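You operate a simulated robot arm through the tools that you are given. There is no shell and no other tool. Be economical: measure what you need, move in short steps, check, and stop when the job is done.

Carry out the task below with a simulated robot arm. There is one attempt and no reset: what you move stays moved.

TASK
Two bundles of envelopes stand in each other's slots: swap them and file the loose one.
Fine: each bundle ends under its own word. Set down upright: bundle of envelopes.

It is judged by the outcome, as a careful person would: the job done as asked, and still so three seconds after it is handed in. It fails if anything else is knocked over, pushed out of place, dropped, spilled or broken.

THE ROBOT
A 6-joint arm with a two-finger parallel gripper, fixed in place. Base frame: the origin is at the foot of the arm, x ahead of it, y to its left, z up; the work surface is at about z = 80. Readings come in cm, rad, newtons and seconds.
With the tool pointing down near the work surface it reaches from about 24 to 64 cm from the base axis. Its first joint turns from -1.152 to 1.152 rad. Payload 2.7 kg.
The tool frame sits at the grasp point between the pads (the TCP): z along the fingers, y along the line on which they close. The tips reach 2.3 cm beyond it. The gripper opens to 9.4 cm. The fingers are 3.8 cm wide and 1 cm thick; the gripper's body (5.4 by 9.6 cm) begins 3.9 cm behind the TCP.
Orientation is told as [roll, pitch, yaw] about the base's x, y, z axes, in that order, counted from this pose: with the fingers straight down and closing along the base's y, the tool's x points along the base's -x, its y along +y and its z along -z.

THE INTERFACE
- The arm moves only by the tool jog_arm. Its argument "targets" is a list of rows, each an object (a shift or turn left out is 0, a gripper value left out holds the last) with "delta_rot": the turn, a rotation vector about the tool's x, y, z in rad, a list of three; "travel": the shift along the tool's x, y, z in cm, a list of three; "grip": the gripper command, from -1 (fully open) to 1 (shut), values between in proportion. In form: [{"delta_rot": [ax, ay, az], "travel": [dx, dy, dz], "grip": grip}, ...]. A call has 1 to 10 rows; each row shifts and turns the commanded pose from where the row before left it, along the tool's axes as they then stand. Rows are played at 5 a second. More than 5 cm and 0.15 rad between two rows, or a gripper value outside its range, and nothing of the call is played. A pose out of reach is approached as far as the arm can. The call stops where the force on the tool passes 40 N (or 10 N more than at its start, if that is more) or the arm is blocked; 0.2 s more then pass. The fingers move at their own pace (about 4.5 cm/s each) and stop on an object; they squeeze with about 27 N. The grip force told is the motor's: it shows also when the fingers shut on nothing. Time passes only in rows, and 0.2 s behind the last, so rows that do not move let the fingers close. The reply holds the time, the measured pose of the TCP, the force on the tool along the base axes, the opening and the grip force, in the units named above and with some noise, with the torque about the TCP (base axes, N m) and any sound that the robot's microphone picked up.
- Cameras (640 x 400 px; columns grow to the right, rows downward): "scene" is fixed at [6.23, -42.69, 139.61]; the picture's right is [0.86, -0.50, 0.00], its down [-0.32, -0.55, -0.77] and it looks along [0.39, 0.67, -0.64] (base axes); focal length 217 px, centre (320, 200). "wrist" rides on the gripper at [8.6, 1.6, -7.5] in the tool frame; the picture's right is [-0.18, 0.98, 0.00], its down [-0.58, -0.11, -0.81] and it looks along [-0.79, -0.15, 0.59] (tool axes); focal length 243 px, centre (320, 200). There is no depth. A picture from a camera that has moved, and an enlarged one, comes with that camera's place and axes in the base frame and with its lens.
- capture(camera): a new picture of that camera. It takes no simulated time.
- zoom(camera, box): a new picture of the part [left, top, right, bottom] of that camera's present view, enlarged. It takes no simulated time.
- sign_off(): hands the job in; it is judged then, once.

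Work in short steps. Places have to be worked out from the pictures, the camera data and where the tool is seen: move nearer, look again, correct. Check each grasp and each placing, and mend what went wrong. You have 120 turns and 84 pictures in all, those below and enlarged ones among them. Open the gripper and draw the arm clear of the work before you hand the job in, unless the task says otherwise; then end with one line.

The tools are called after ">>>" as name(argument=value, ...) on one line, values as JSON. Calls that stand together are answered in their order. jog_arm: Moves the arm, as the interface text tells. Its arguments: {"type":"object","properties":{"targets":{"type":"array","items":{"type":"object","properties":{"delta_rot":{"type":"array","items":{"type":"number"}},"travel":{"type":"array","items":{"type":"number"}},"grip":{"type":"number"}}}}},"required":["targets"]} The other tools are called the same way: capture (camera) takes a picture; zoom (camera, box) takes an enlarged picture of a part of a camera's view; sign_off () hands the job in.

At the start:

```text
time_s: 0.0
tool_pos: [33.82, 10.64, 114.27]
tcp_rot: [0.0, -0.001, 0.001]
force: [-0.3, 1.0, 0.3]
moment: [-0.01, 0.03, 0.0]
grip_width: 9.41
grasp_force: 0.1
```

scene: 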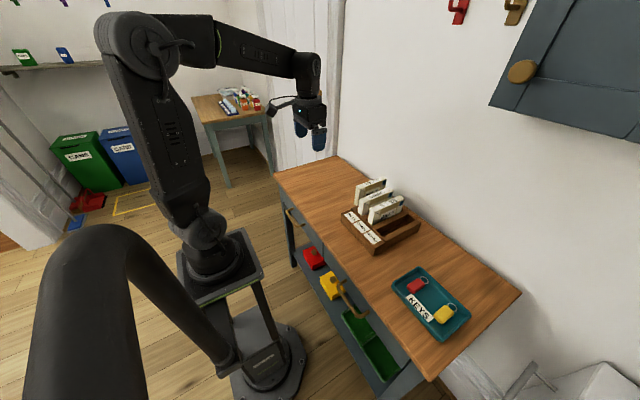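
wrist: 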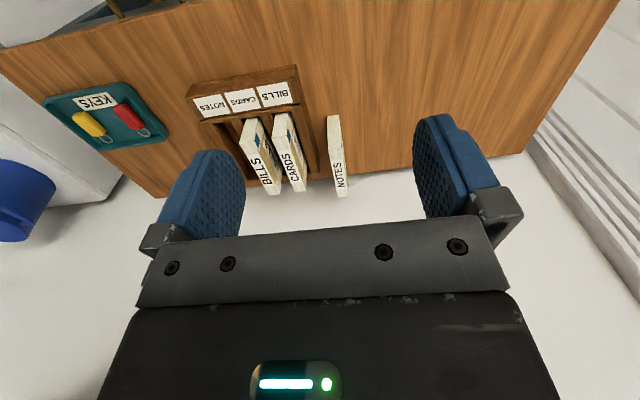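

The rack and its labels need a closer look before I move, so I zoom both views.

>>> zoom(camera="scene", box=[320, 160, 440, 260])

>>> zoom(camera="wrist", box=[160, 50, 380, 210])

```text
4.00 times, centred on (380, 210) of scene
camera zoom: at [6.23, -42.69, 139.61], right [0.86, -0.5, 0.0], down [-0.32, -0.55, -0.77], along [0.39, 0.67, -0.64], focal length 868 px, centre (80, 160)
```

zoom: 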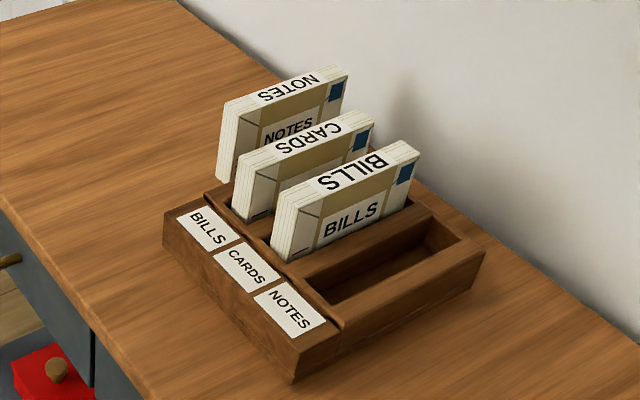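

```text
2.50 times, centred on (270, 130) of wrist
camera zoom: at [25.08, 12.28, 121.65], right [0.18, 0.98, 0.0], down [0.58, -0.11, 0.81], along [0.79, -0.15, -0.59], focal length 606 px, centre (445, 375)
```

zoom: 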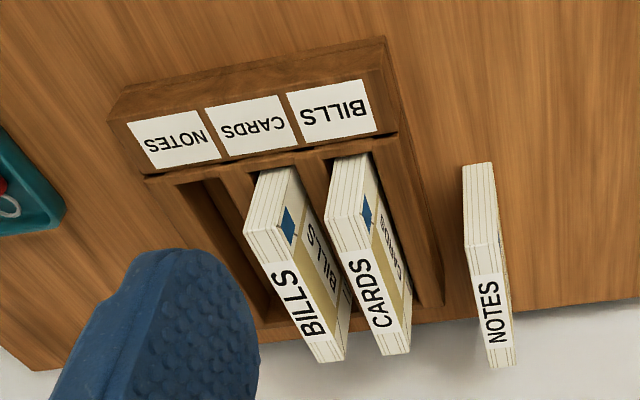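

Slots from +y to −y are BILLS, CARDS and NOTES. The CARDS bundle stands in the BILLS slot, BILLS in the CARDS slot, NOTES loose on the table near (53–67, 9), and the NOTES slot is empty. My plan is BILLS→NOTES slot (temporary), CARDS→CARDS, BILLS→BILLS, then NOTES→NOTES. I move closer for measuring.

>>> jog_arm(targets=[{"travel": [-2, -3.4, 1.5], "grip": -1}, {"travel": [-2, -3.4, 1.5]}, {"travel": [-2, -3.4, 1.5]}, {"travel": [-2, -3.4, 1.5]}, {}])

>>> capture(camera="wrist")

```text
time_s: 1.2
tool_pos: [41.85, -3.03, 108.42]
tcp_rot: [-0.002, -0.002, 0.001]
force: [0.4, 0.2, 0.6]
moment: [0.01, 0.05, 0.01]
grip_width: 9.39
grasp_force: 0.0
```

```text
79 pictures are left
camera wrist: at [33.17, -1.48, 115.81], right [0.18, 0.98, 0.0], down [0.58, -0.11, 0.81], along [0.79, -0.15, -0.59], focal length 243 px, centre (320, 200)
```

wrist: 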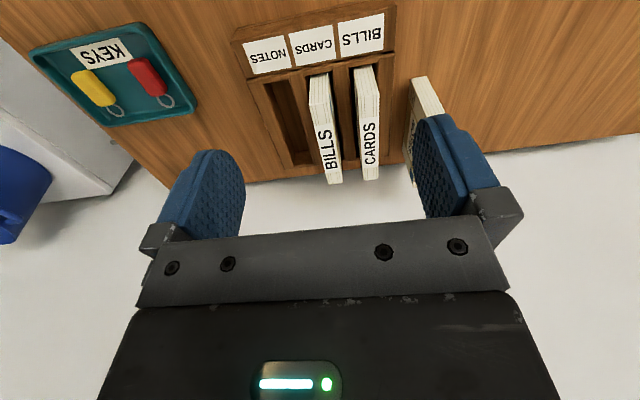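

>>> zoom(camera="wrist", box=[220, 0, 460, 190])

```text
2.11 times, centred on (340, 95) of wrist
camera zoom: at [33.17, -1.48, 115.81], right [0.18, 0.98, 0.0], down [0.58, -0.11, 0.81], along [0.79, -0.15, -0.59], focal length 511 px, centre (278, 421)
```

zoom: 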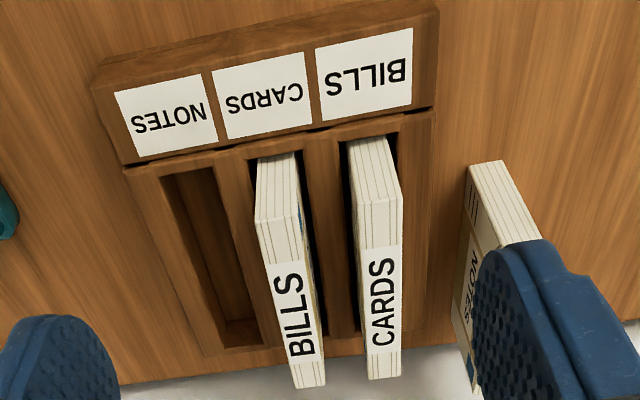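

BILLS seems to be at y≈−4.4 and CARDS at y≈0.95, both spanning x≈48.4–62 and about 2.2 cm thick. The empty slot is at y≈−9.9. I check the top height with a tighter scene zoom.

>>> zoom(camera="scene", box=[345, 170, 445, 232])

```text
6.40 times, centred on (395, 201) of scene
camera zoom: at [6.23, -42.69, 139.61], right [0.86, -0.5, 0.0], down [-0.32, -0.55, -0.77], along [0.39, 0.67, -0.64], focal length 1389 px, centre (-160, 194)
```

zoom: 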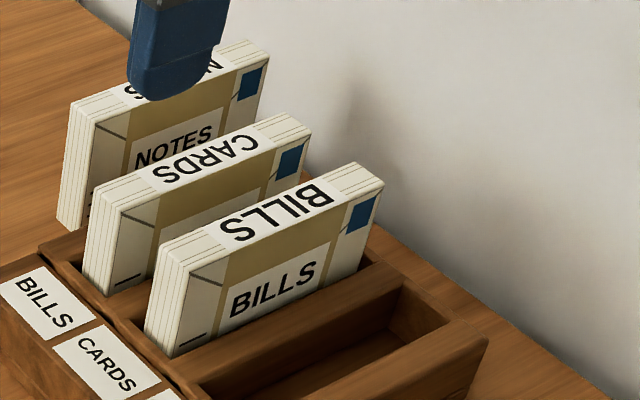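

Triangulation agrees: top z≈90.5, BILLS centre (55.4, −4.4). I set a partial opening of about 4.4 cm and move above it.

>>> jog_arm(targets=[{"travel": [-2.71, -0.27, 2.28], "grip": 0.06}, {"travel": [-2.71, -0.27, 2.28]}, {"travel": [-2.71, -0.27, 2.28]}, {"travel": [-2.71, -0.27, 2.28]}, {"travel": [-2.71, -0.27, 2.28]}, {}, {}])

>>> capture(camera="wrist")

>>> zoom(camera="scene", box=[325, 140, 445, 232])

```text
time_s: 2.8
tool_pos: [55.37, -4.19, 96.8]
tcp_rot: [0.001, -0.002, 0.001]
force: [0.9, -0.1, -0.1]
moment: [-0.03, -0.01, -0.01]
grip_width: 4.41
grasp_force: 0.0
```

```text
76 pictures are left
camera wrist: at [46.66, -2.62, 104.17], right [0.18, 0.98, 0.0], down [0.58, -0.11, 0.81], along [0.79, -0.15, -0.59], focal length 243 px, centre (320, 200)
```

wrist: 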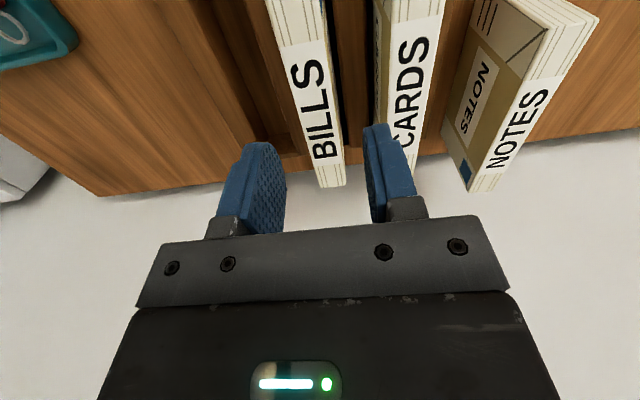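

```text
4.35 times, centred on (385, 186) of scene
camera zoom: at [6.23, -42.69, 139.61], right [0.86, -0.5, 0.0], down [-0.32, -0.55, -0.77], along [0.39, 0.67, -0.64], focal length 944 px, centre (37, 261)
```

zoom: 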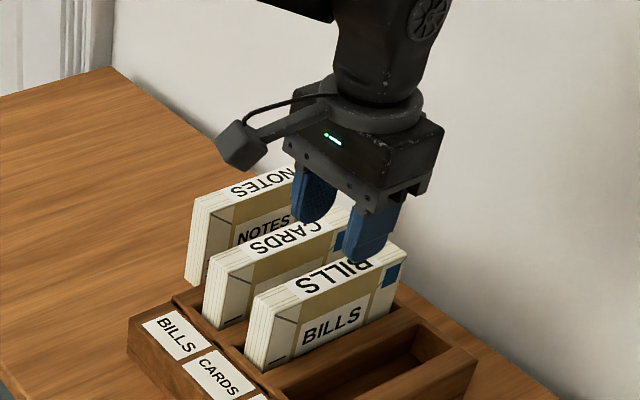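

The fingers straddle BILLS, whose centre is nearer y≈−4.6. I shift −0.4, go down 8 cm and watch the force.

>>> jog_arm(targets=[{"travel": [0, -0.4, 2]}, {"travel": [0, 0, 2]}, {"travel": [0, 0, 2]}, {"travel": [0, 0, 2.1]}, {}])

>>> capture(camera="wrist")

```text
time_s: 4.0
tool_pos: [55.52, -4.56, 88.56]
tcp_rot: [0.003, -0.001, -0.001]
force: [0.4, -0.5, 0.4]
moment: [-0.01, -0.02, 0.0]
grip_width: 4.42
grasp_force: 0.0
```

```text
74 pictures are left
camera wrist: at [46.81, -2.99, 96.07], right [0.18, 0.98, 0.0], down [0.58, -0.11, 0.81], along [0.79, -0.15, -0.59], focal length 243 px, centre (320, 200)
```

wrist: 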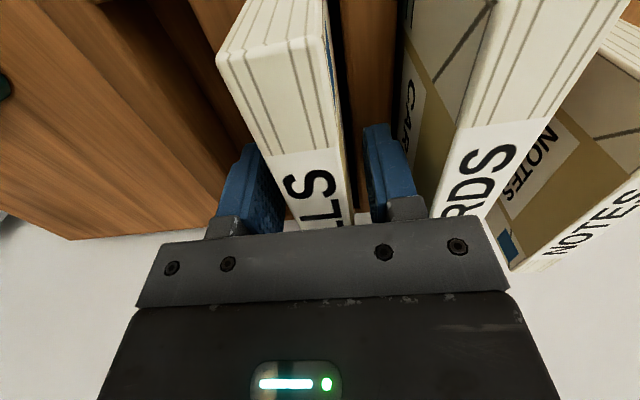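

It is well straddled and nothing is touching. I close the gripper.

>>> jog_arm(targets=[{"grip": 1}, {}, {}, {}])

```text
time_s: 5.0
tool_pos: [55.45, -4.57, 88.7]
tcp_rot: [-0.001, 0.0, -0.001]
force: [0.3, 1.1, -0.3]
moment: [-0.02, -0.06, -0.01]
grip_width: 2.37
grasp_force: 26.9
```

Gripped, 2.37 cm thick. I lift straight up 7 cm.

>>> jog_arm(targets=[{"travel": [0, 0, -1]}, {"travel": [0, 0, -2]}, {"travel": [0, 0, -2]}, {"travel": [0, 0, -2]}, {}])

>>> zoom(camera="scene", box=[325, 150, 445, 260])

>>> capture(camera="wrist")

```text
time_s: 6.2
tool_pos: [55.3, -4.71, 95.73]
tcp_rot: [0.0, 0.001, 0.0]
force: [0.0, 0.3, -2.0]
moment: [0.01, -0.01, -0.01]
grip_width: 2.4
grasp_force: 27.0
```

```text
3.64 times, centred on (385, 205) of scene
camera zoom: at [6.23, -42.69, 139.61], right [0.86, -0.5, 0.0], down [-0.32, -0.55, -0.77], along [0.39, 0.67, -0.64], focal length 789 px, centre (84, 182)
```

zoom: 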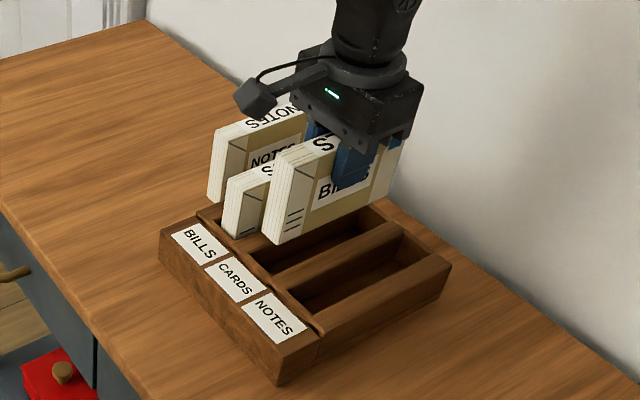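

```text
72 pictures are left
camera wrist: at [46.6, -3.05, 103.13], right [0.18, 0.98, 0.0], down [0.58, -0.11, 0.81], along [0.79, -0.15, -0.59], focal length 243 px, centre (320, 200)
```

wrist: 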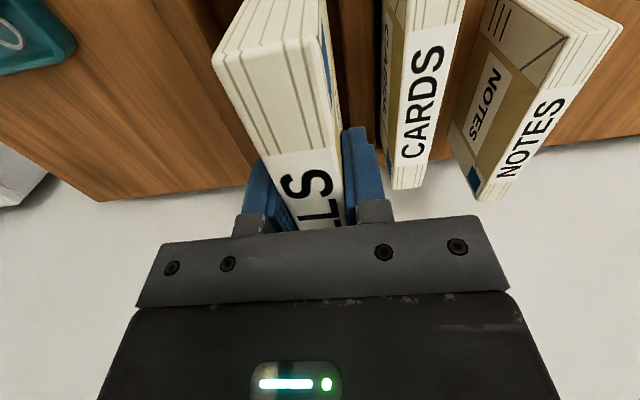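

Held upright. I zoom on the now-empty slots to measure their positions.

>>> zoom(camera="scene", box=[366, 200, 456, 260])

```text
6.67 times, centred on (411, 230) of scene
camera zoom: at [6.23, -42.69, 139.61], right [0.86, -0.5, 0.0], down [-0.32, -0.55, -0.77], along [0.39, 0.67, -0.64], focal length 1447 px, centre (-287, 0)
```

zoom: 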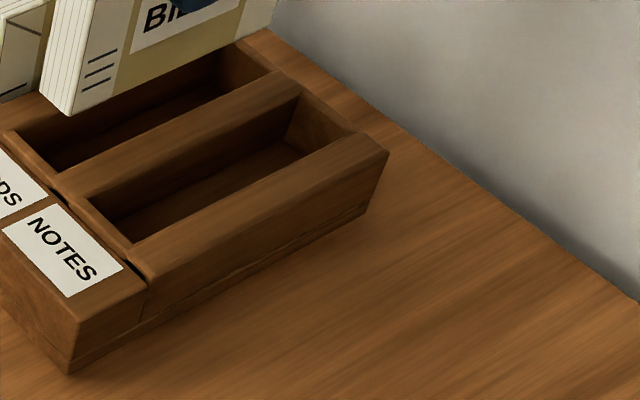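

Rack top z≈85. NOTES slot centre is y≈−10.35 (width 3.3, x 47.8–63.1), the middle slot −4.65, so the BILLS slot is ≈+1.05. I move over the NOTES slot.

>>> jog_arm(targets=[{"travel": [0, -1.9, 0]}, {"travel": [0, -1.9, 0]}, {"travel": [0, -1.85, 0]}, {}, {}])

>>> zoom(camera="scene", box=[336, 170, 456, 260])

>>> capture(camera="wrist")

```text
time_s: 7.4
tool_pos: [55.51, -10.36, 95.48]
tcp_rot: [-0.001, 0.0, 0.001]
force: [0.1, 0.3, -1.0]
moment: [0.01, 0.05, 0.01]
grip_width: 2.39
grasp_force: 26.7
```

```text
4.44 times, centred on (396, 215) of scene
camera zoom: at [6.23, -42.69, 139.61], right [0.86, -0.5, 0.0], down [-0.32, -0.55, -0.77], along [0.39, 0.67, -0.64], focal length 965 px, centre (-18, 133)
```

zoom: 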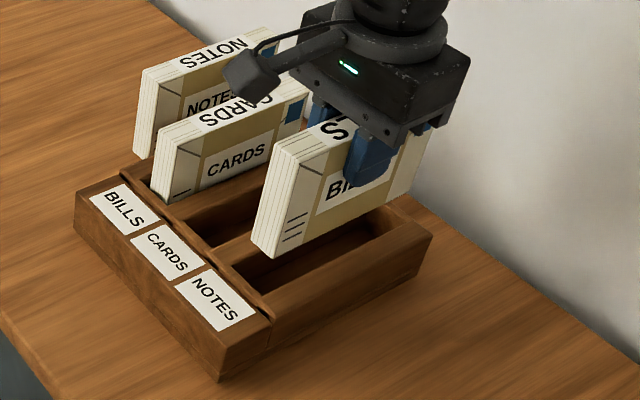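

```text
69 pictures are left
camera wrist: at [46.72, -8.73, 103.01], right [0.18, 0.98, 0.0], down [0.58, -0.11, 0.81], along [0.79, -0.15, -0.59], focal length 243 px, centre (320, 200)
```

wrist: 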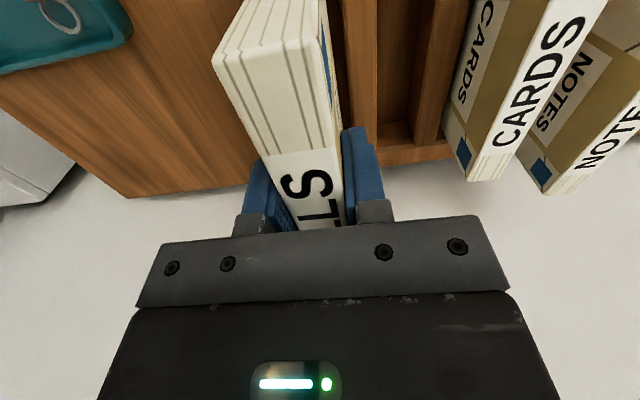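

Aligned as far as I can see. I lower 4.5 cm so the bottom just enters the slot, then check.

>>> jog_arm(targets=[{"travel": [0, 0, 1.5]}, {"travel": [0, 0, 1.5]}, {"travel": [0, 0, 1]}, {}])

>>> zoom(camera="scene", box=[366, 190, 446, 250])

```text
time_s: 8.4
tool_pos: [55.4, -10.24, 91.64]
tcp_rot: [0.001, 0.001, 0.002]
force: [-0.6, -0.3, -1.4]
moment: [-0.01, 0.01, 0.01]
grip_width: 2.37
grasp_force: 27.1
```

```text
6.67 times, centred on (406, 220) of scene
camera zoom: at [6.23, -42.69, 139.61], right [0.86, -0.5, 0.0], down [-0.32, -0.55, -0.77], along [0.39, 0.67, -0.64], focal length 1447 px, centre (-253, 67)
```

zoom: 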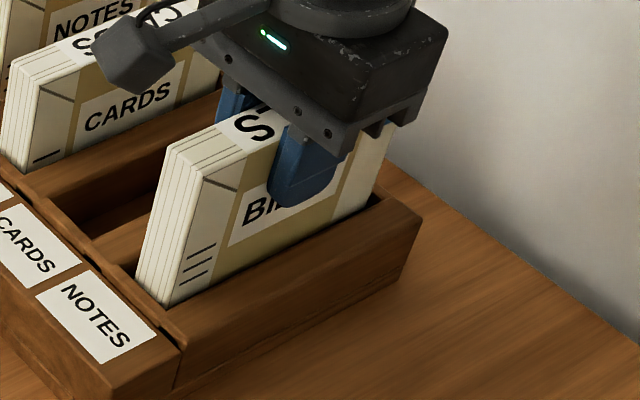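

Clean in the slot with free force readings. I lower the rest of the way to the grasp height.

>>> jog_arm(targets=[{"travel": [0, 0, 1]}, {"travel": [0, 0, 1]}, {"travel": [0, 0, 0.7]}, {"travel": [0, 0, 0.25]}, {}])

```text
time_s: 9.6
tool_pos: [55.36, -10.24, 88.76]
tcp_rot: [-0.002, -0.001, 0.0]
force: [-0.7, 0.1, -1.0]
moment: [0.02, 0.01, 0.0]
grip_width: 2.37
grasp_force: 26.7
```

I lower in tiny steps to feel for the floor.

>>> jog_arm(targets=[{"travel": [0, 0, 0.1]}, {}])

```text
time_s: 10.2
tool_pos: [55.39, -10.2, 88.72]
tcp_rot: [0.0, 0.001, -0.001]
force: [0.3, 0.6, -1.5]
moment: [-0.05, 0.02, 0.02]
grip_width: 2.37
grasp_force: 26.8
```

>>> jog_arm(targets=[{"travel": [0, 0, 0.15]}, {}, {}])

```text
time_s: 11.0
tool_pos: [55.3, -10.31, 88.77]
tcp_rot: [0.001, -0.002, 0.001]
force: [-5.4, -0.5, 15.4]
moment: [0.01, 0.82, 0.01]
grip_width: 2.39
grasp_force: 27.1
```

The floor is touched at about 88.7, so I release to 4.4 cm and rise.

>>> jog_arm(targets=[{"travel": [0, 0, -0.2]}, {"grip": 0.06}, {}, {}, {}, {"travel": [0, 0, -2]}, {"travel": [0, 0, -3]}, {"travel": [0, 0, -3]}, {}])

>>> zoom(camera="scene", box=[336, 170, 456, 260])

>>> capture(camera="wrist")

```text
time_s: 13.0
tool_pos: [55.57, -10.22, 96.87]
tcp_rot: [0.0, -0.001, 0.002]
force: [0.6, -0.1, 0.2]
moment: [0.02, 0.04, -0.04]
grip_width: 4.4
grasp_force: 0.0
```

```text
4.44 times, centred on (396, 215) of scene
camera zoom: at [6.23, -42.69, 139.61], right [0.86, -0.5, 0.0], down [-0.32, -0.55, -0.77], along [0.39, 0.67, -0.64], focal length 965 px, centre (-18, 133)
```

zoom: 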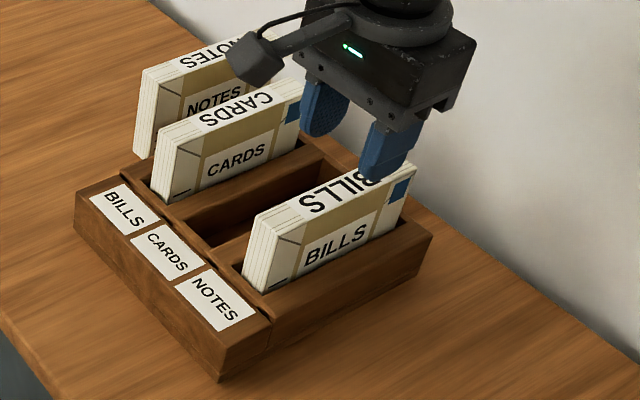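

```text
66 pictures are left
camera wrist: at [46.8, -8.64, 104.22], right [0.18, 0.98, 0.0], down [0.58, -0.11, 0.81], along [0.79, -0.15, -0.59], focal length 243 px, centre (320, 200)
```

wrist: 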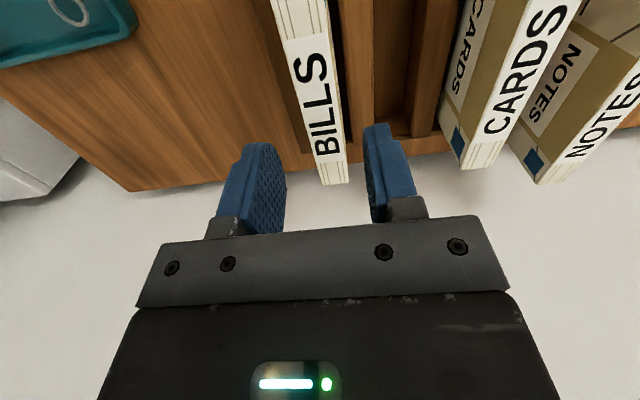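

BILLS stands in the NOTES slot. Next I go above CARDS at y≈1.0.

>>> jog_arm(targets=[{"travel": [0, 3.8, 0]}, {"travel": [0, 3.8, 0]}, {"travel": [0, 3.75, 0]}, {}, {}])

>>> capture(camera="wrist")

```text
time_s: 14.2
tool_pos: [55.36, 1.02, 96.86]
tcp_rot: [0.0, -0.002, -0.002]
force: [-0.3, -0.8, -0.1]
moment: [-0.01, 0.03, -0.01]
grip_width: 4.41
grasp_force: 0.0
```

```text
65 pictures are left
camera wrist: at [46.64, 2.65, 104.22], right [0.18, 0.98, 0.0], down [0.58, -0.11, 0.81], along [0.79, -0.15, -0.59], focal length 243 px, centre (320, 200)
```

wrist: 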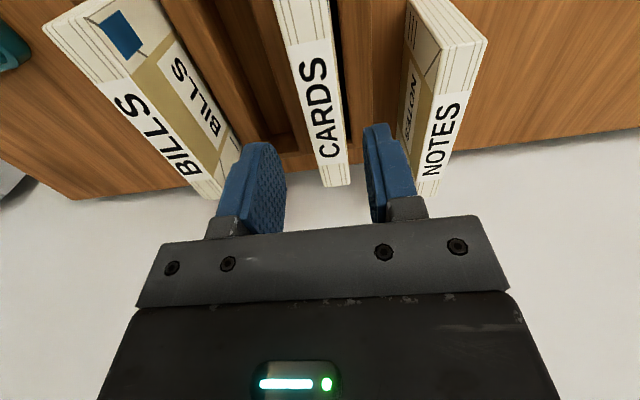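

CARDS is centred between the fingers just as BILLS was. I descend, grip and lift.

>>> jog_arm(targets=[{"travel": [0, 0, 2]}, {"travel": [0, 0, 2]}, {"travel": [0, 0, 2]}, {"travel": [0, 0, 2]}, {}, {"grip": 1}, {}, {}, {}])

>>> capture(camera="wrist")

```text
time_s: 16.2
tool_pos: [55.3, 0.94, 88.64]
tcp_rot: [0.0, -0.002, -0.002]
force: [0.5, -1.4, -0.3]
moment: [-0.01, -0.11, -0.01]
grip_width: 2.4
grasp_force: 26.5
```

```text
64 pictures are left
camera wrist: at [46.61, 2.64, 96.09], right [0.18, 0.98, 0.0], down [0.58, -0.11, 0.81], along [0.79, -0.15, -0.59], focal length 243 px, centre (320, 200)
```

wrist: 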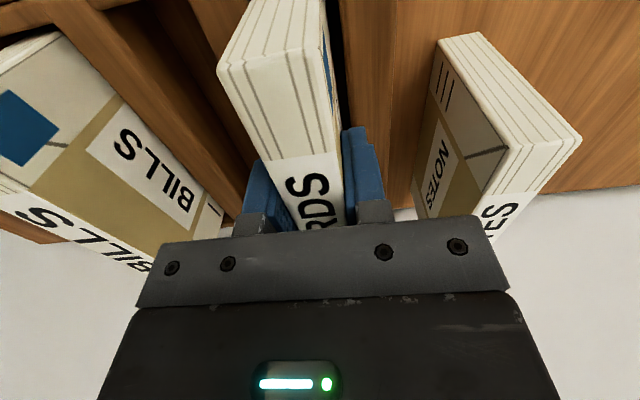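

Gripped. I lift 7 cm and move over the middle slot at y=−4.65.

>>> jog_arm(targets=[{"travel": [0, 0, -1]}, {"travel": [0, 0, -2]}, {"travel": [0, 0, -2]}, {"travel": [0, 0, -2]}, {}, {"travel": [0, -1.9, 0]}, {"travel": [0, -1.9, 0]}, {"travel": [0, -1.85, 0]}, {}, {}])

>>> zoom(camera="scene", box=[336, 170, 456, 260])

```text
time_s: 18.4
tool_pos: [55.36, -4.56, 95.85]
tcp_rot: [0.001, 0.001, -0.001]
force: [-0.6, 0.1, -1.1]
moment: [0.01, 0.01, 0.03]
grip_width: 2.39
grasp_force: 26.9
```

```text
4.44 times, centred on (396, 215) of scene
camera zoom: at [6.23, -42.69, 139.61], right [0.86, -0.5, 0.0], down [-0.32, -0.55, -0.77], along [0.39, 0.67, -0.64], focal length 965 px, centre (-18, 133)
```

zoom: 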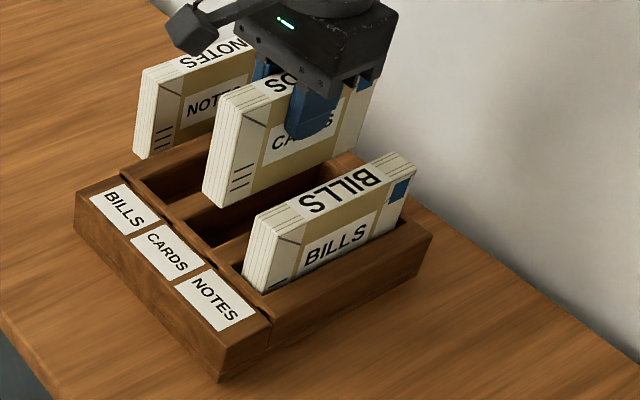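

Aligned over the middle slot, so I lower with force watch.

>>> jog_arm(targets=[{"travel": [0, 0, 1.5]}, {"travel": [0, 0, 1.5]}, {"travel": [0, 0, 1]}, {"travel": [0, 0, 1]}, {"travel": [0, 0, 1]}, {"travel": [0, 0, 0.7]}, {"travel": [0, 0, 0.35]}, {}])

>>> zoom(camera="scene", box=[336, 170, 456, 260])

```text
time_s: 20.2
tool_pos: [55.43, -4.49, 88.7]
tcp_rot: [0.001, 0.0, 0.001]
force: [-0.1, -0.3, -1.8]
moment: [0.03, 0.0, 0.0]
grip_width: 2.38
grasp_force: 27.2
```

```text
4.44 times, centred on (396, 215) of scene
camera zoom: at [6.23, -42.69, 139.61], right [0.86, -0.5, 0.0], down [-0.32, -0.55, -0.77], along [0.39, 0.67, -0.64], focal length 965 px, centre (-18, 133)
```

zoom: 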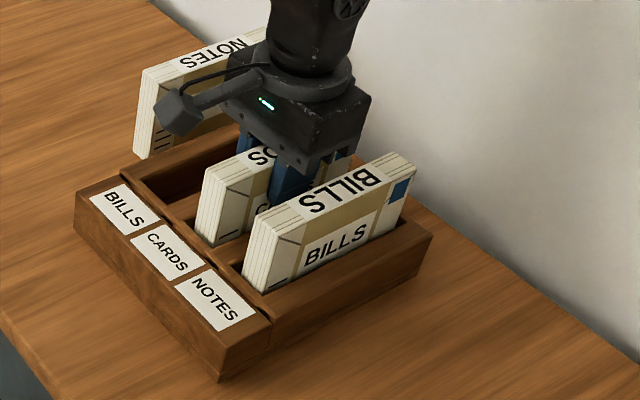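

CARDS is in the slot, within about 1 mm of the floor. I nudge down 0.1, release and rise.

>>> jog_arm(targets=[{"travel": [0, 0, 0.1]}, {}, {"grip": 0.06}, {}, {}, {"travel": [0, 0, -2.15]}, {"travel": [0, 0, -3]}, {"travel": [0, 0, -3]}, {}])

>>> zoom(camera="scene", box=[336, 170, 456, 260])

```text
time_s: 22.2
tool_pos: [55.42, -4.63, 96.79]
tcp_rot: [0.0, 0.0, 0.001]
force: [0.2, -0.6, 0.2]
moment: [0.01, 0.02, -0.01]
grip_width: 4.44
grasp_force: 0.1
```

```text
4.44 times, centred on (396, 215) of scene
camera zoom: at [6.23, -42.69, 139.61], right [0.86, -0.5, 0.0], down [-0.32, -0.55, -0.77], along [0.39, 0.67, -0.64], focal length 965 px, centre (-18, 133)
```

zoom: 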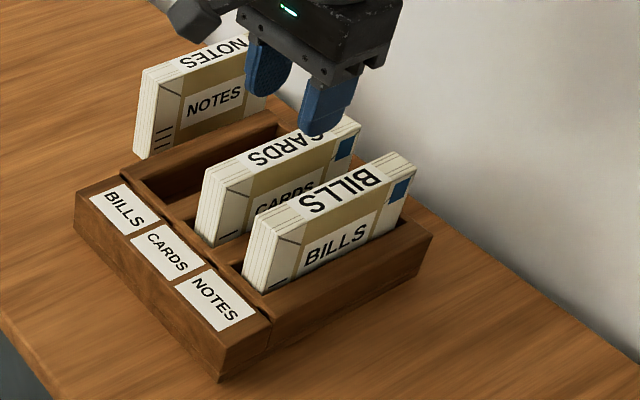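

CARDS is filed. Next I re-grasp BILLS at y≈−10.3.

>>> jog_arm(targets=[{"travel": [0, -1.9, 0]}, {"travel": [0, -1.9, 0]}, {"travel": [0, -1.85, 0]}, {}, {"travel": [0, 0, 2]}, {"travel": [0, 0, 2]}, {"travel": [0, 0, 2]}, {"travel": [0, 0, 2]}, {}])

>>> capture(camera="wrist")

```text
time_s: 24.2
tool_pos: [55.36, -10.21, 88.85]
tcp_rot: [-0.001, -0.002, 0.001]
force: [0.3, 0.1, 0.2]
moment: [-0.02, -0.03, -0.03]
grip_width: 4.44
grasp_force: 0.1
```

```text
60 pictures are left
camera wrist: at [46.7, -8.54, 96.22], right [0.18, 0.98, 0.0], down [0.58, -0.11, 0.81], along [0.79, -0.15, -0.59], focal length 243 px, centre (320, 200)
```

wrist: 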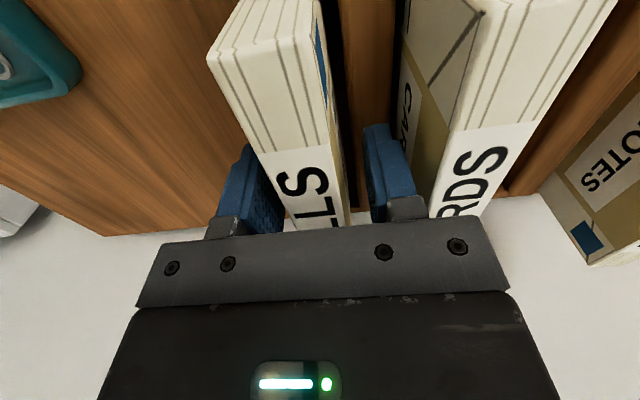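

Straddled with clearance. I close and lift 12 cm so it can pass over CARDS.

>>> jog_arm(targets=[{"grip": 1}, {}, {}, {}, {"travel": [0, 0, -2]}, {"travel": [0, 0, -2.5]}, {"travel": [0, 0, -2.5]}, {"travel": [0, 0, -2.5]}, {"travel": [0, 0, -2.5]}, {}])

>>> zoom(camera="scene", box=[336, 150, 456, 260])

>>> capture(camera="wrist")

```text
time_s: 26.4
tool_pos: [55.26, -10.18, 100.72]
tcp_rot: [-0.001, 0.0, 0.001]
force: [0.7, 0.1, -1.2]
moment: [-0.01, 0.01, 0.04]
grip_width: 2.37
grasp_force: 27.2
```

```text
3.64 times, centred on (396, 205) of scene
camera zoom: at [6.23, -42.69, 139.61], right [0.86, -0.5, 0.0], down [-0.32, -0.55, -0.77], along [0.39, 0.67, -0.64], focal length 789 px, centre (44, 182)
```

zoom: 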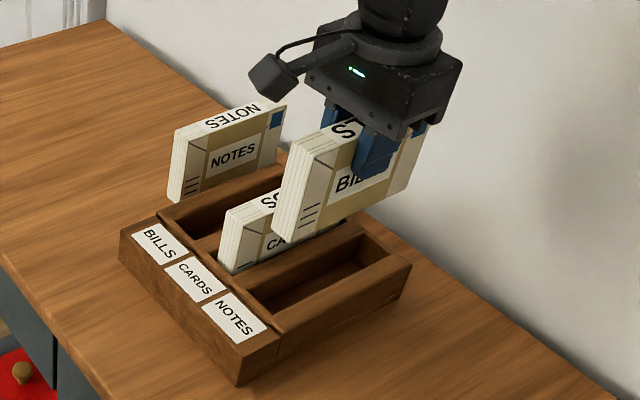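

```text
58 pictures are left
camera wrist: at [46.57, -8.58, 108.14], right [0.18, 0.98, 0.0], down [0.58, -0.11, 0.81], along [0.79, -0.15, -0.59], focal length 243 px, centre (320, 200)
```

wrist: 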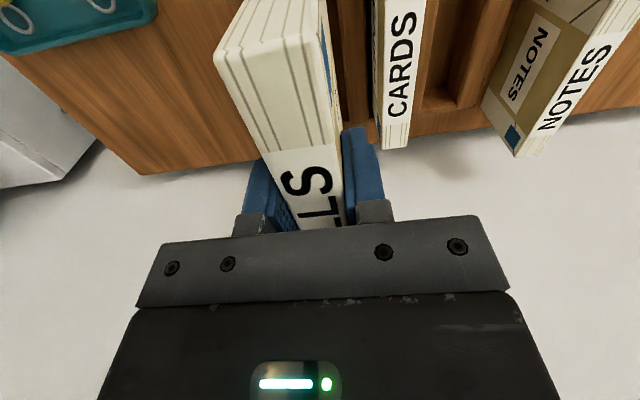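

Bottom at about 93, above CARDS' top at 90.5. I cross over to the BILLS slot (y≈1.0).

>>> jog_arm(targets=[{"travel": [0, 2.9, -0.5]}, {"travel": [0, 2.8, 0]}, {"travel": [0, 2.8, 0]}, {"travel": [0, 2.8, 0]}, {}, {}])

>>> zoom(camera="scene", box=[336, 150, 456, 260])

>>> capture(camera="wrist")

```text
time_s: 27.8
tool_pos: [55.4, 0.95, 101.19]
tcp_rot: [0.0, 0.0, -0.001]
force: [1.4, -0.1, -1.4]
moment: [0.06, 0.03, 0.0]
grip_width: 2.39
grasp_force: 26.8
```

```text
3.64 times, centred on (396, 205) of scene
camera zoom: at [6.24, -42.69, 139.61], right [0.86, -0.5, 0.0], down [-0.32, -0.55, -0.77], along [0.39, 0.67, -0.64], focal length 789 px, centre (44, 182)
```

zoom: 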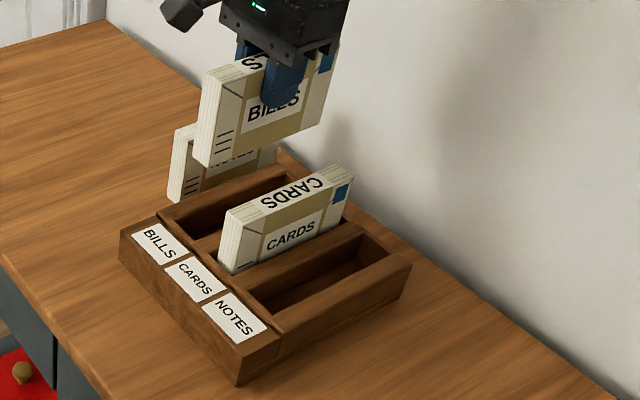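

```text
56 pictures are left
camera wrist: at [46.71, 2.51, 108.59], right [0.18, 0.98, 0.0], down [0.58, -0.11, 0.81], along [0.79, -0.15, -0.59], focal length 243 px, centre (320, 200)
```

wrist: 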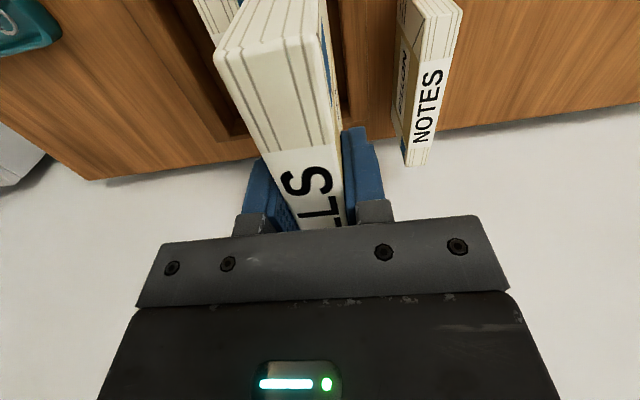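

Aligned. I lower 8 cm, then check the entry to the slot.

>>> jog_arm(targets=[{"travel": [0, 0, 2]}, {"travel": [0, 0, 2]}, {"travel": [0, 0, 2]}, {"travel": [0, 0, 1.5]}, {"travel": [0, 0, 1]}, {}])

>>> zoom(camera="scene", box=[336, 170, 436, 240])

```text
time_s: 29.2
tool_pos: [55.43, 1.08, 92.59]
tcp_rot: [0.0, -0.002, -0.001]
force: [0.6, 0.4, -2.2]
moment: [0.0, 0.04, 0.0]
grip_width: 2.37
grasp_force: 27.4
```

```text
5.71 times, centred on (386, 205) of scene
camera zoom: at [6.23, -42.69, 139.61], right [0.86, -0.5, 0.0], down [-0.32, -0.55, -0.77], along [0.39, 0.67, -0.64], focal length 1240 px, centre (-57, 171)
```

zoom: 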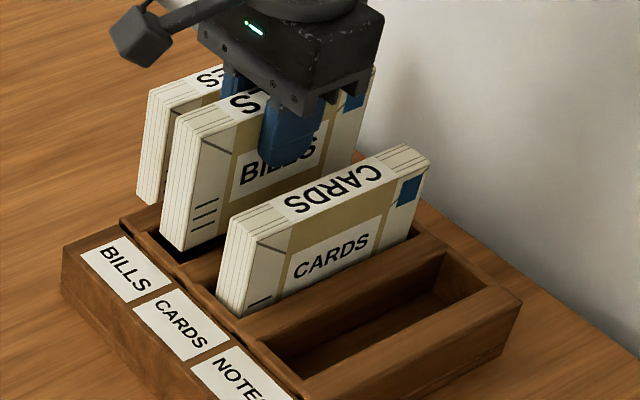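

It is poised in the slot opening, so I continue to the floor.

>>> jog_arm(targets=[{"travel": [0, 0, 1]}, {"travel": [0, 0, 1]}, {"travel": [0, 0, 1]}, {"travel": [0, 0, 0.7]}, {"travel": [0, 0, 0.35]}, {"travel": [0, 0, 0.1]}, {}])

```text
time_s: 30.8
tool_pos: [55.38, 1.12, 88.76]
tcp_rot: [-0.001, -0.002, 0.001]
force: [-10.6, 2.1, 23.4]
moment: [0.1, 0.49, -0.01]
grip_width: 2.38
grasp_force: 26.8
```

Floor contact. I ease back 0.15, release, rise and inspect.

>>> jog_arm(targets=[{"travel": [0, 0, -0.15]}, {}, {"grip": 0.06}, {}, {}, {}, {"travel": [0, 0, -2]}, {"travel": [0, 0, -3]}, {"travel": [0, 0, -3]}, {}])

>>> zoom(camera="scene", box=[336, 170, 436, 240])

>>> capture(camera="wrist")

```text
time_s: 33.0
tool_pos: [55.42, 1.04, 96.63]
tcp_rot: [-0.001, -0.001, -0.001]
force: [0.2, -0.5, -0.6]
moment: [0.0, 0.01, -0.03]
grip_width: 4.43
grasp_force: 0.1
```

```text
5.71 times, centred on (386, 205) of scene
camera zoom: at [6.23, -42.69, 139.61], right [0.86, -0.5, 0.0], down [-0.32, -0.55, -0.77], along [0.39, 0.67, -0.64], focal length 1240 px, centre (-57, 171)
```

zoom: 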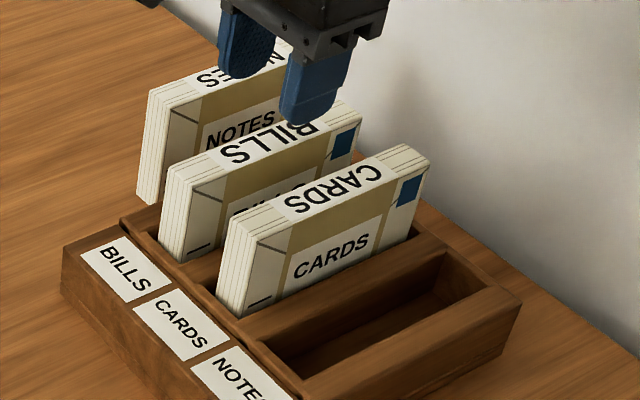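

```text
53 pictures are left
camera wrist: at [46.67, 2.72, 104.11], right [0.18, 0.98, 0.0], down [0.58, -0.11, 0.81], along [0.79, -0.15, -0.59], focal length 243 px, centre (320, 200)
```

wrist: 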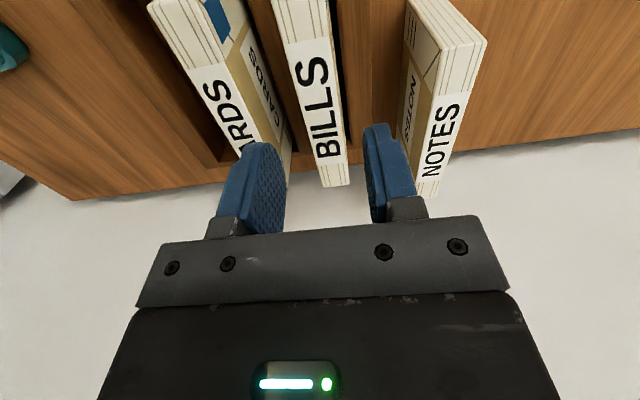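

BILLS and CARDS are in their slots. I move to view NOTES, staying above it.

>>> jog_arm(targets=[{"travel": [1.5, 2, -1]}, {"travel": [1.5, 2, -1]}, {"travel": [1, 2, -1]}, {"travel": [1, 1.8, -1]}, {}, {}])

>>> capture(camera="wrist")

>>> zoom(camera="scene", box=[336, 160, 416, 220])

```text
time_s: 34.4
tool_pos: [50.35, 8.58, 100.78]
tcp_rot: [0.0, -0.004, -0.002]
force: [0.0, -0.6, -0.4]
moment: [0.02, 0.03, 0.01]
grip_width: 4.43
grasp_force: 0.1
```

```text
52 pictures are left
camera wrist: at [41.6, 10.24, 108.14], right [0.18, 0.98, 0.0], down [0.58, -0.11, 0.81], along [0.79, -0.15, -0.59], focal length 243 px, centre (320, 200)
```

wrist: 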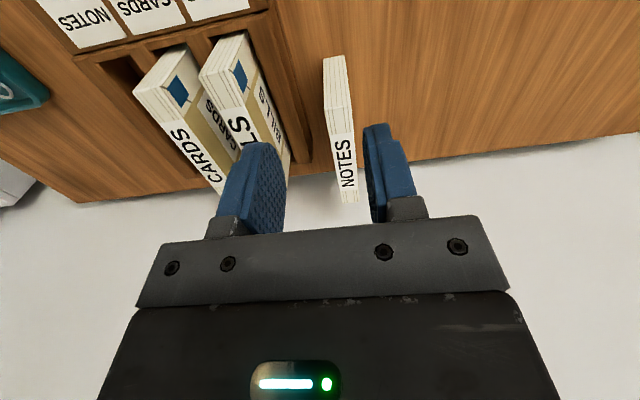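

```text
6.67 times, centred on (376, 190) of scene
camera zoom: at [6.23, -42.69, 139.61], right [0.86, -0.5, 0.0], down [-0.32, -0.55, -0.77], along [0.39, 0.67, -0.64], focal length 1447 px, centre (-53, 267)
```

zoom: 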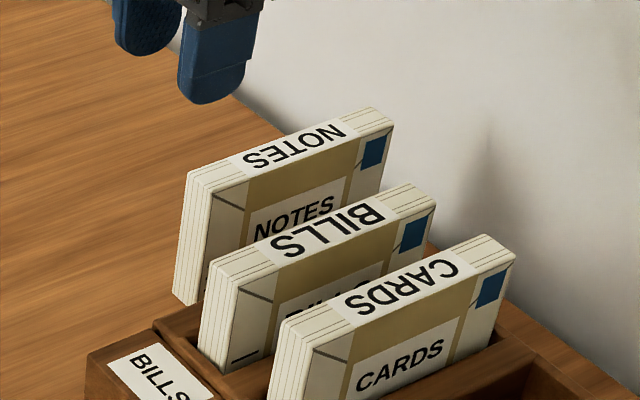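

NOTES top: x≈53.1–67, centre near (60.1, 9), top z≈90, yaw about 0. I approach above its centre.

>>> jog_arm(targets=[{"travel": [-3.2, 0.15, 0.5]}, {"travel": [-3.2, 0.15, 1]}, {"travel": [-3.3, 0.1, 1.5]}, {"travel": [0, 0, 1]}, {}, {}])

>>> capture(camera="wrist")

>>> zoom(camera="scene", box=[336, 150, 416, 210])

```text
time_s: 35.8
tool_pos: [60.14, 9.04, 96.71]
tcp_rot: [0.0, -0.002, -0.001]
force: [0.0, -1.3, 0.1]
moment: [0.0, -0.07, -0.01]
grip_width: 4.43
grasp_force: 0.1
```

```text
50 pictures are left
camera wrist: at [51.39, 10.73, 104.2], right [0.18, 0.98, 0.0], down [0.58, -0.11, 0.81], along [0.79, -0.15, -0.59], focal length 243 px, centre (320, 200)
```

wrist: 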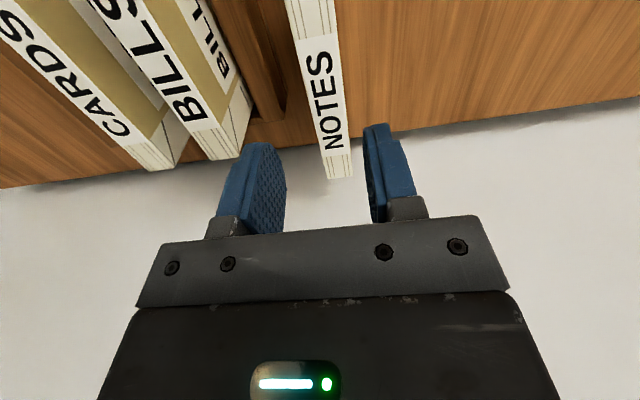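

```text
6.67 times, centred on (376, 180) of scene
camera zoom: at [6.23, -42.69, 139.61], right [0.86, -0.5, 0.0], down [-0.32, -0.55, -0.77], along [0.39, 0.67, -0.64], focal length 1447 px, centre (-53, 333)
```

zoom: 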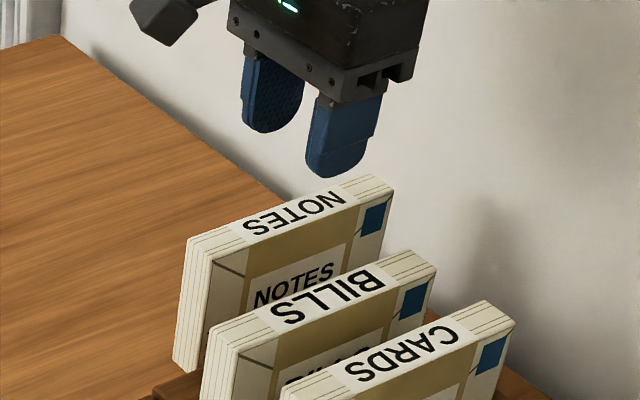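

NOTES reads y≈9.35 with no yaw, so I shift +0.3 and descend to z≈88.

>>> jog_arm(targets=[{"travel": [0, 0.3, 0.5]}, {"travel": [0, 0, 2]}, {"travel": [0, 0, 2]}, {"travel": [0, 0, 2]}, {"travel": [0, 0, 2]}, {}])

>>> capture(camera="wrist")

```text
time_s: 37.2
tool_pos: [59.92, 9.49, 88.12]
tcp_rot: [0.001, 0.0, -0.001]
force: [-0.9, 0.0, 1.4]
moment: [0.0, 0.01, -0.01]
grip_width: 4.44
grasp_force: 0.0
```

```text
48 pictures are left
camera wrist: at [51.28, 11.15, 95.59], right [0.18, 0.98, 0.0], down [0.58, -0.11, 0.81], along [0.79, -0.15, -0.59], focal length 243 px, centre (320, 200)
```

wrist: 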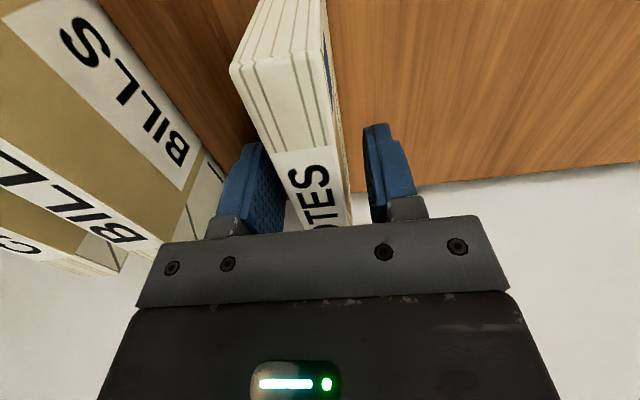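

Straddled and clear, so I close, check, then lift.

>>> jog_arm(targets=[{"grip": 1}, {}, {}, {}, {"travel": [0, 0, -1]}, {"travel": [0, 0, -2]}, {}])

>>> capture(camera="wrist")

>>> zoom(camera="scene", box=[336, 140, 436, 220])

```text
time_s: 38.8
tool_pos: [59.92, 9.58, 91.16]
tcp_rot: [-0.001, 0.001, 0.001]
force: [0.1, -0.3, -1.5]
moment: [-0.02, 0.04, 0.01]
grip_width: 2.39
grasp_force: 27.3
```

```text
47 pictures are left
camera wrist: at [51.34, 11.09, 98.66], right [0.18, 0.98, 0.0], down [0.58, -0.11, 0.81], along [0.79, -0.15, -0.59], focal length 243 px, centre (320, 200)
```

wrist: 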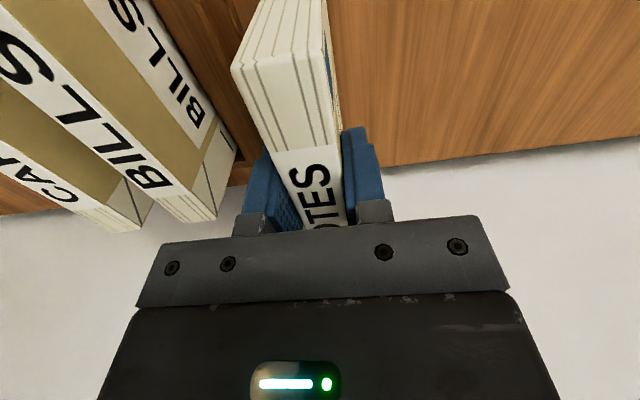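

```text
5.00 times, centred on (386, 180) of scene
camera zoom: at [6.23, -42.69, 139.61], right [0.86, -0.5, 0.0], down [-0.32, -0.55, -0.77], along [0.39, 0.67, -0.64], focal length 1085 px, centre (-10, 300)
```

zoom: 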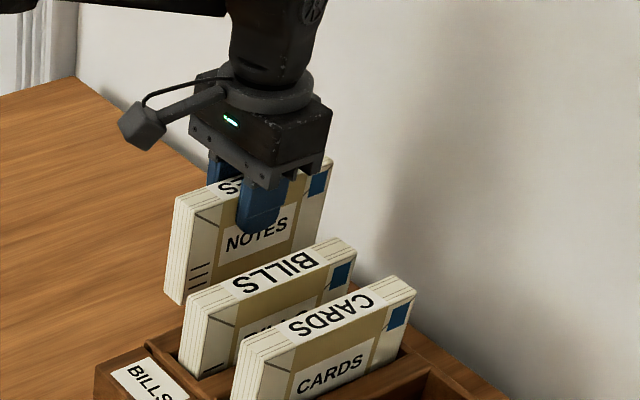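

Held squarely. I lift to about 102 so the bottom clears the filed bundles, then carry it to above the NOTES slot (55.3, −10.35).

>>> jog_arm(targets=[{"travel": [0, 0, -2.5]}, {"travel": [0, 0, -3]}, {"travel": [0, 0, -3]}, {"travel": [0, 0, -2.5]}, {}])

>>> jog_arm(targets=[{"travel": [0.8, -2.8, 0]}, {"travel": [0.8, -2.84, 0]}, {"travel": [0.8, -2.84, 0]}, {"travel": [0.8, -2.84, 0]}, {"travel": [0.8, -2.84, 0]}, {"travel": [0.8, -2.84, 0]}, {"travel": [0, -2.84, 0]}, {}, {}])

>>> zoom(camera="scene", box=[336, 150, 456, 260])

>>> capture(camera="wrist")

```text
time_s: 40.0
tool_pos: [60.21, 9.55, 102.19]
tcp_rot: [0.001, 0.0, 0.001]
force: [-0.4, -0.8, -1.4]
moment: [0.03, 0.03, 0.0]
grip_width: 2.39
grasp_force: 26.9
```

```text
time_s: 42.0
tool_pos: [55.45, -10.34, 102.3]
tcp_rot: [0.0, 0.0, 0.002]
force: [-1.2, 0.4, -2.2]
moment: [0.0, 0.05, -0.03]
grip_width: 2.39
grasp_force: 27.1
```

```text
3.64 times, centred on (396, 205) of scene
camera zoom: at [6.23, -42.69, 139.61], right [0.86, -0.5, 0.0], down [-0.32, -0.55, -0.77], along [0.39, 0.67, -0.64], focal length 789 px, centre (44, 182)
```

zoom: 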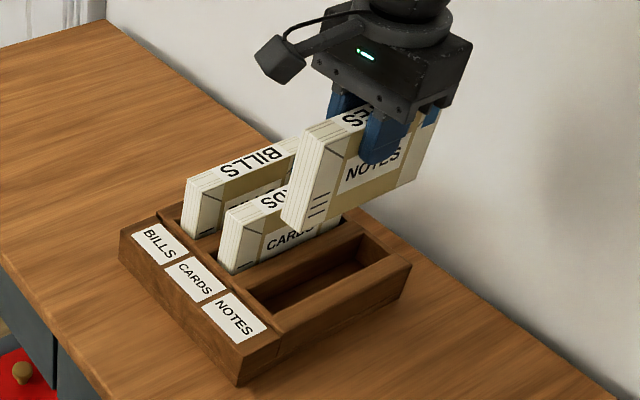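

```text
44 pictures are left
camera wrist: at [46.74, -8.71, 109.66], right [0.18, 0.98, 0.0], down [0.58, -0.11, 0.81], along [0.79, -0.15, -0.59], focal length 243 px, centre (320, 200)
```

wrist: 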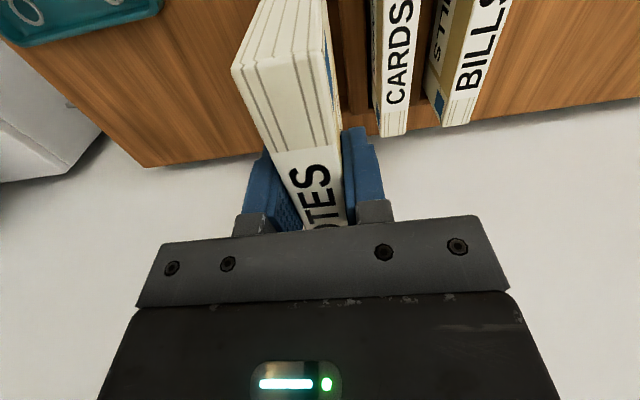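

I lower 8.5 cm to the slot mouth and check.

>>> jog_arm(targets=[{"travel": [0, 0, 2.5]}, {"travel": [0, 0, 2.5]}, {"travel": [0, 0, 2]}, {"travel": [0, 0, 1.5]}, {}])

>>> zoom(camera="scene", box=[366, 190, 446, 250])

```text
time_s: 43.2
tool_pos: [55.16, -10.49, 93.59]
tcp_rot: [0.001, 0.0, -0.001]
force: [0.3, -0.3, -1.0]
moment: [-0.02, 0.04, 0.0]
grip_width: 2.37
grasp_force: 26.8
```

```text
6.67 times, centred on (406, 220) of scene
camera zoom: at [6.23, -42.69, 139.61], right [0.86, -0.5, 0.0], down [-0.32, -0.55, -0.77], along [0.39, 0.67, -0.64], focal length 1447 px, centre (-253, 67)
```

zoom: 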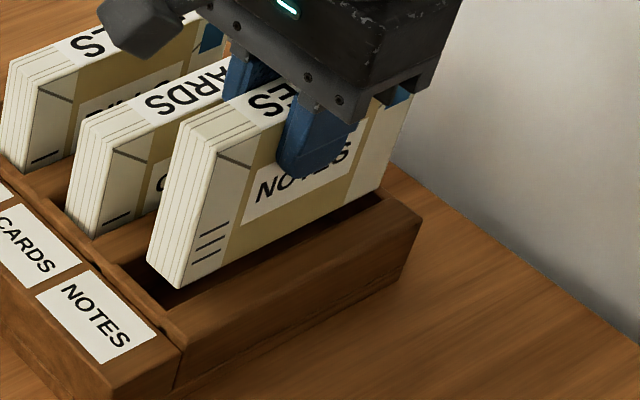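

The NOTES near end reads x≈49.2 and its far end ≈63.2, too close to the slot's far wall at 63.1. I shift 0.65 cm towards the base and look again.

>>> jog_arm(targets=[{"travel": [0.65, 0, 0]}, {}, {}])

>>> zoom(camera="scene", box=[366, 190, 446, 250])

```text
time_s: 44.0
tool_pos: [54.62, -10.44, 93.62]
tcp_rot: [-0.001, 0.0, 0.0]
force: [0.2, -0.2, -1.1]
moment: [-0.02, 0.02, 0.02]
grip_width: 2.37
grasp_force: 27.0
```

```text
6.67 times, centred on (406, 220) of scene
camera zoom: at [6.23, -42.69, 139.61], right [0.86, -0.5, 0.0], down [-0.32, -0.55, -0.77], along [0.39, 0.67, -0.64], focal length 1447 px, centre (-253, 67)
```

zoom: 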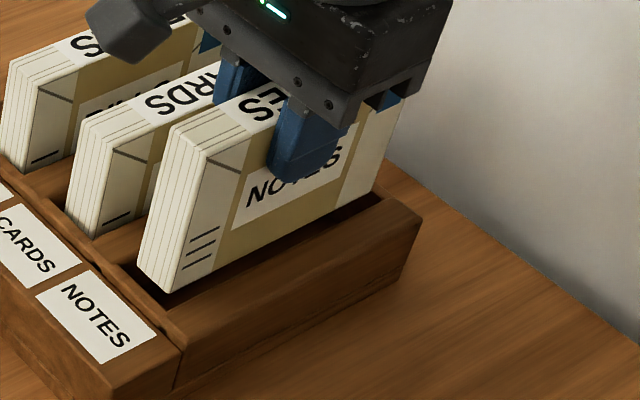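

Now the near end is at about 48.55, matching the other bundles. I lower into the slot.

>>> jog_arm(targets=[{"travel": [0, 0, 1]}, {"travel": [0, 0, 1]}, {"travel": [0, 0, 1]}, {"travel": [0, 0, 0.8]}, {}])

>>> zoom(camera="scene", box=[366, 190, 446, 250])

```text
time_s: 45.2
tool_pos: [54.57, -10.31, 89.88]
tcp_rot: [0.0, -0.001, -0.001]
force: [0.3, 0.1, -1.0]
moment: [-0.03, 0.04, -0.02]
grip_width: 2.39
grasp_force: 27.1
```

```text
6.67 times, centred on (406, 220) of scene
camera zoom: at [6.23, -42.69, 139.61], right [0.86, -0.5, 0.0], down [-0.32, -0.55, -0.77], along [0.39, 0.67, -0.64], focal length 1447 px, centre (-253, 67)
```

zoom: 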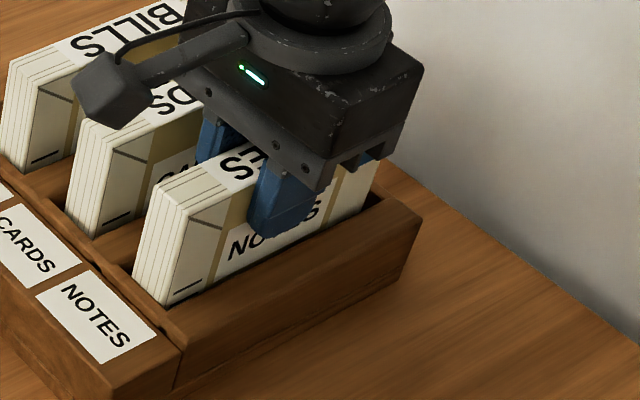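

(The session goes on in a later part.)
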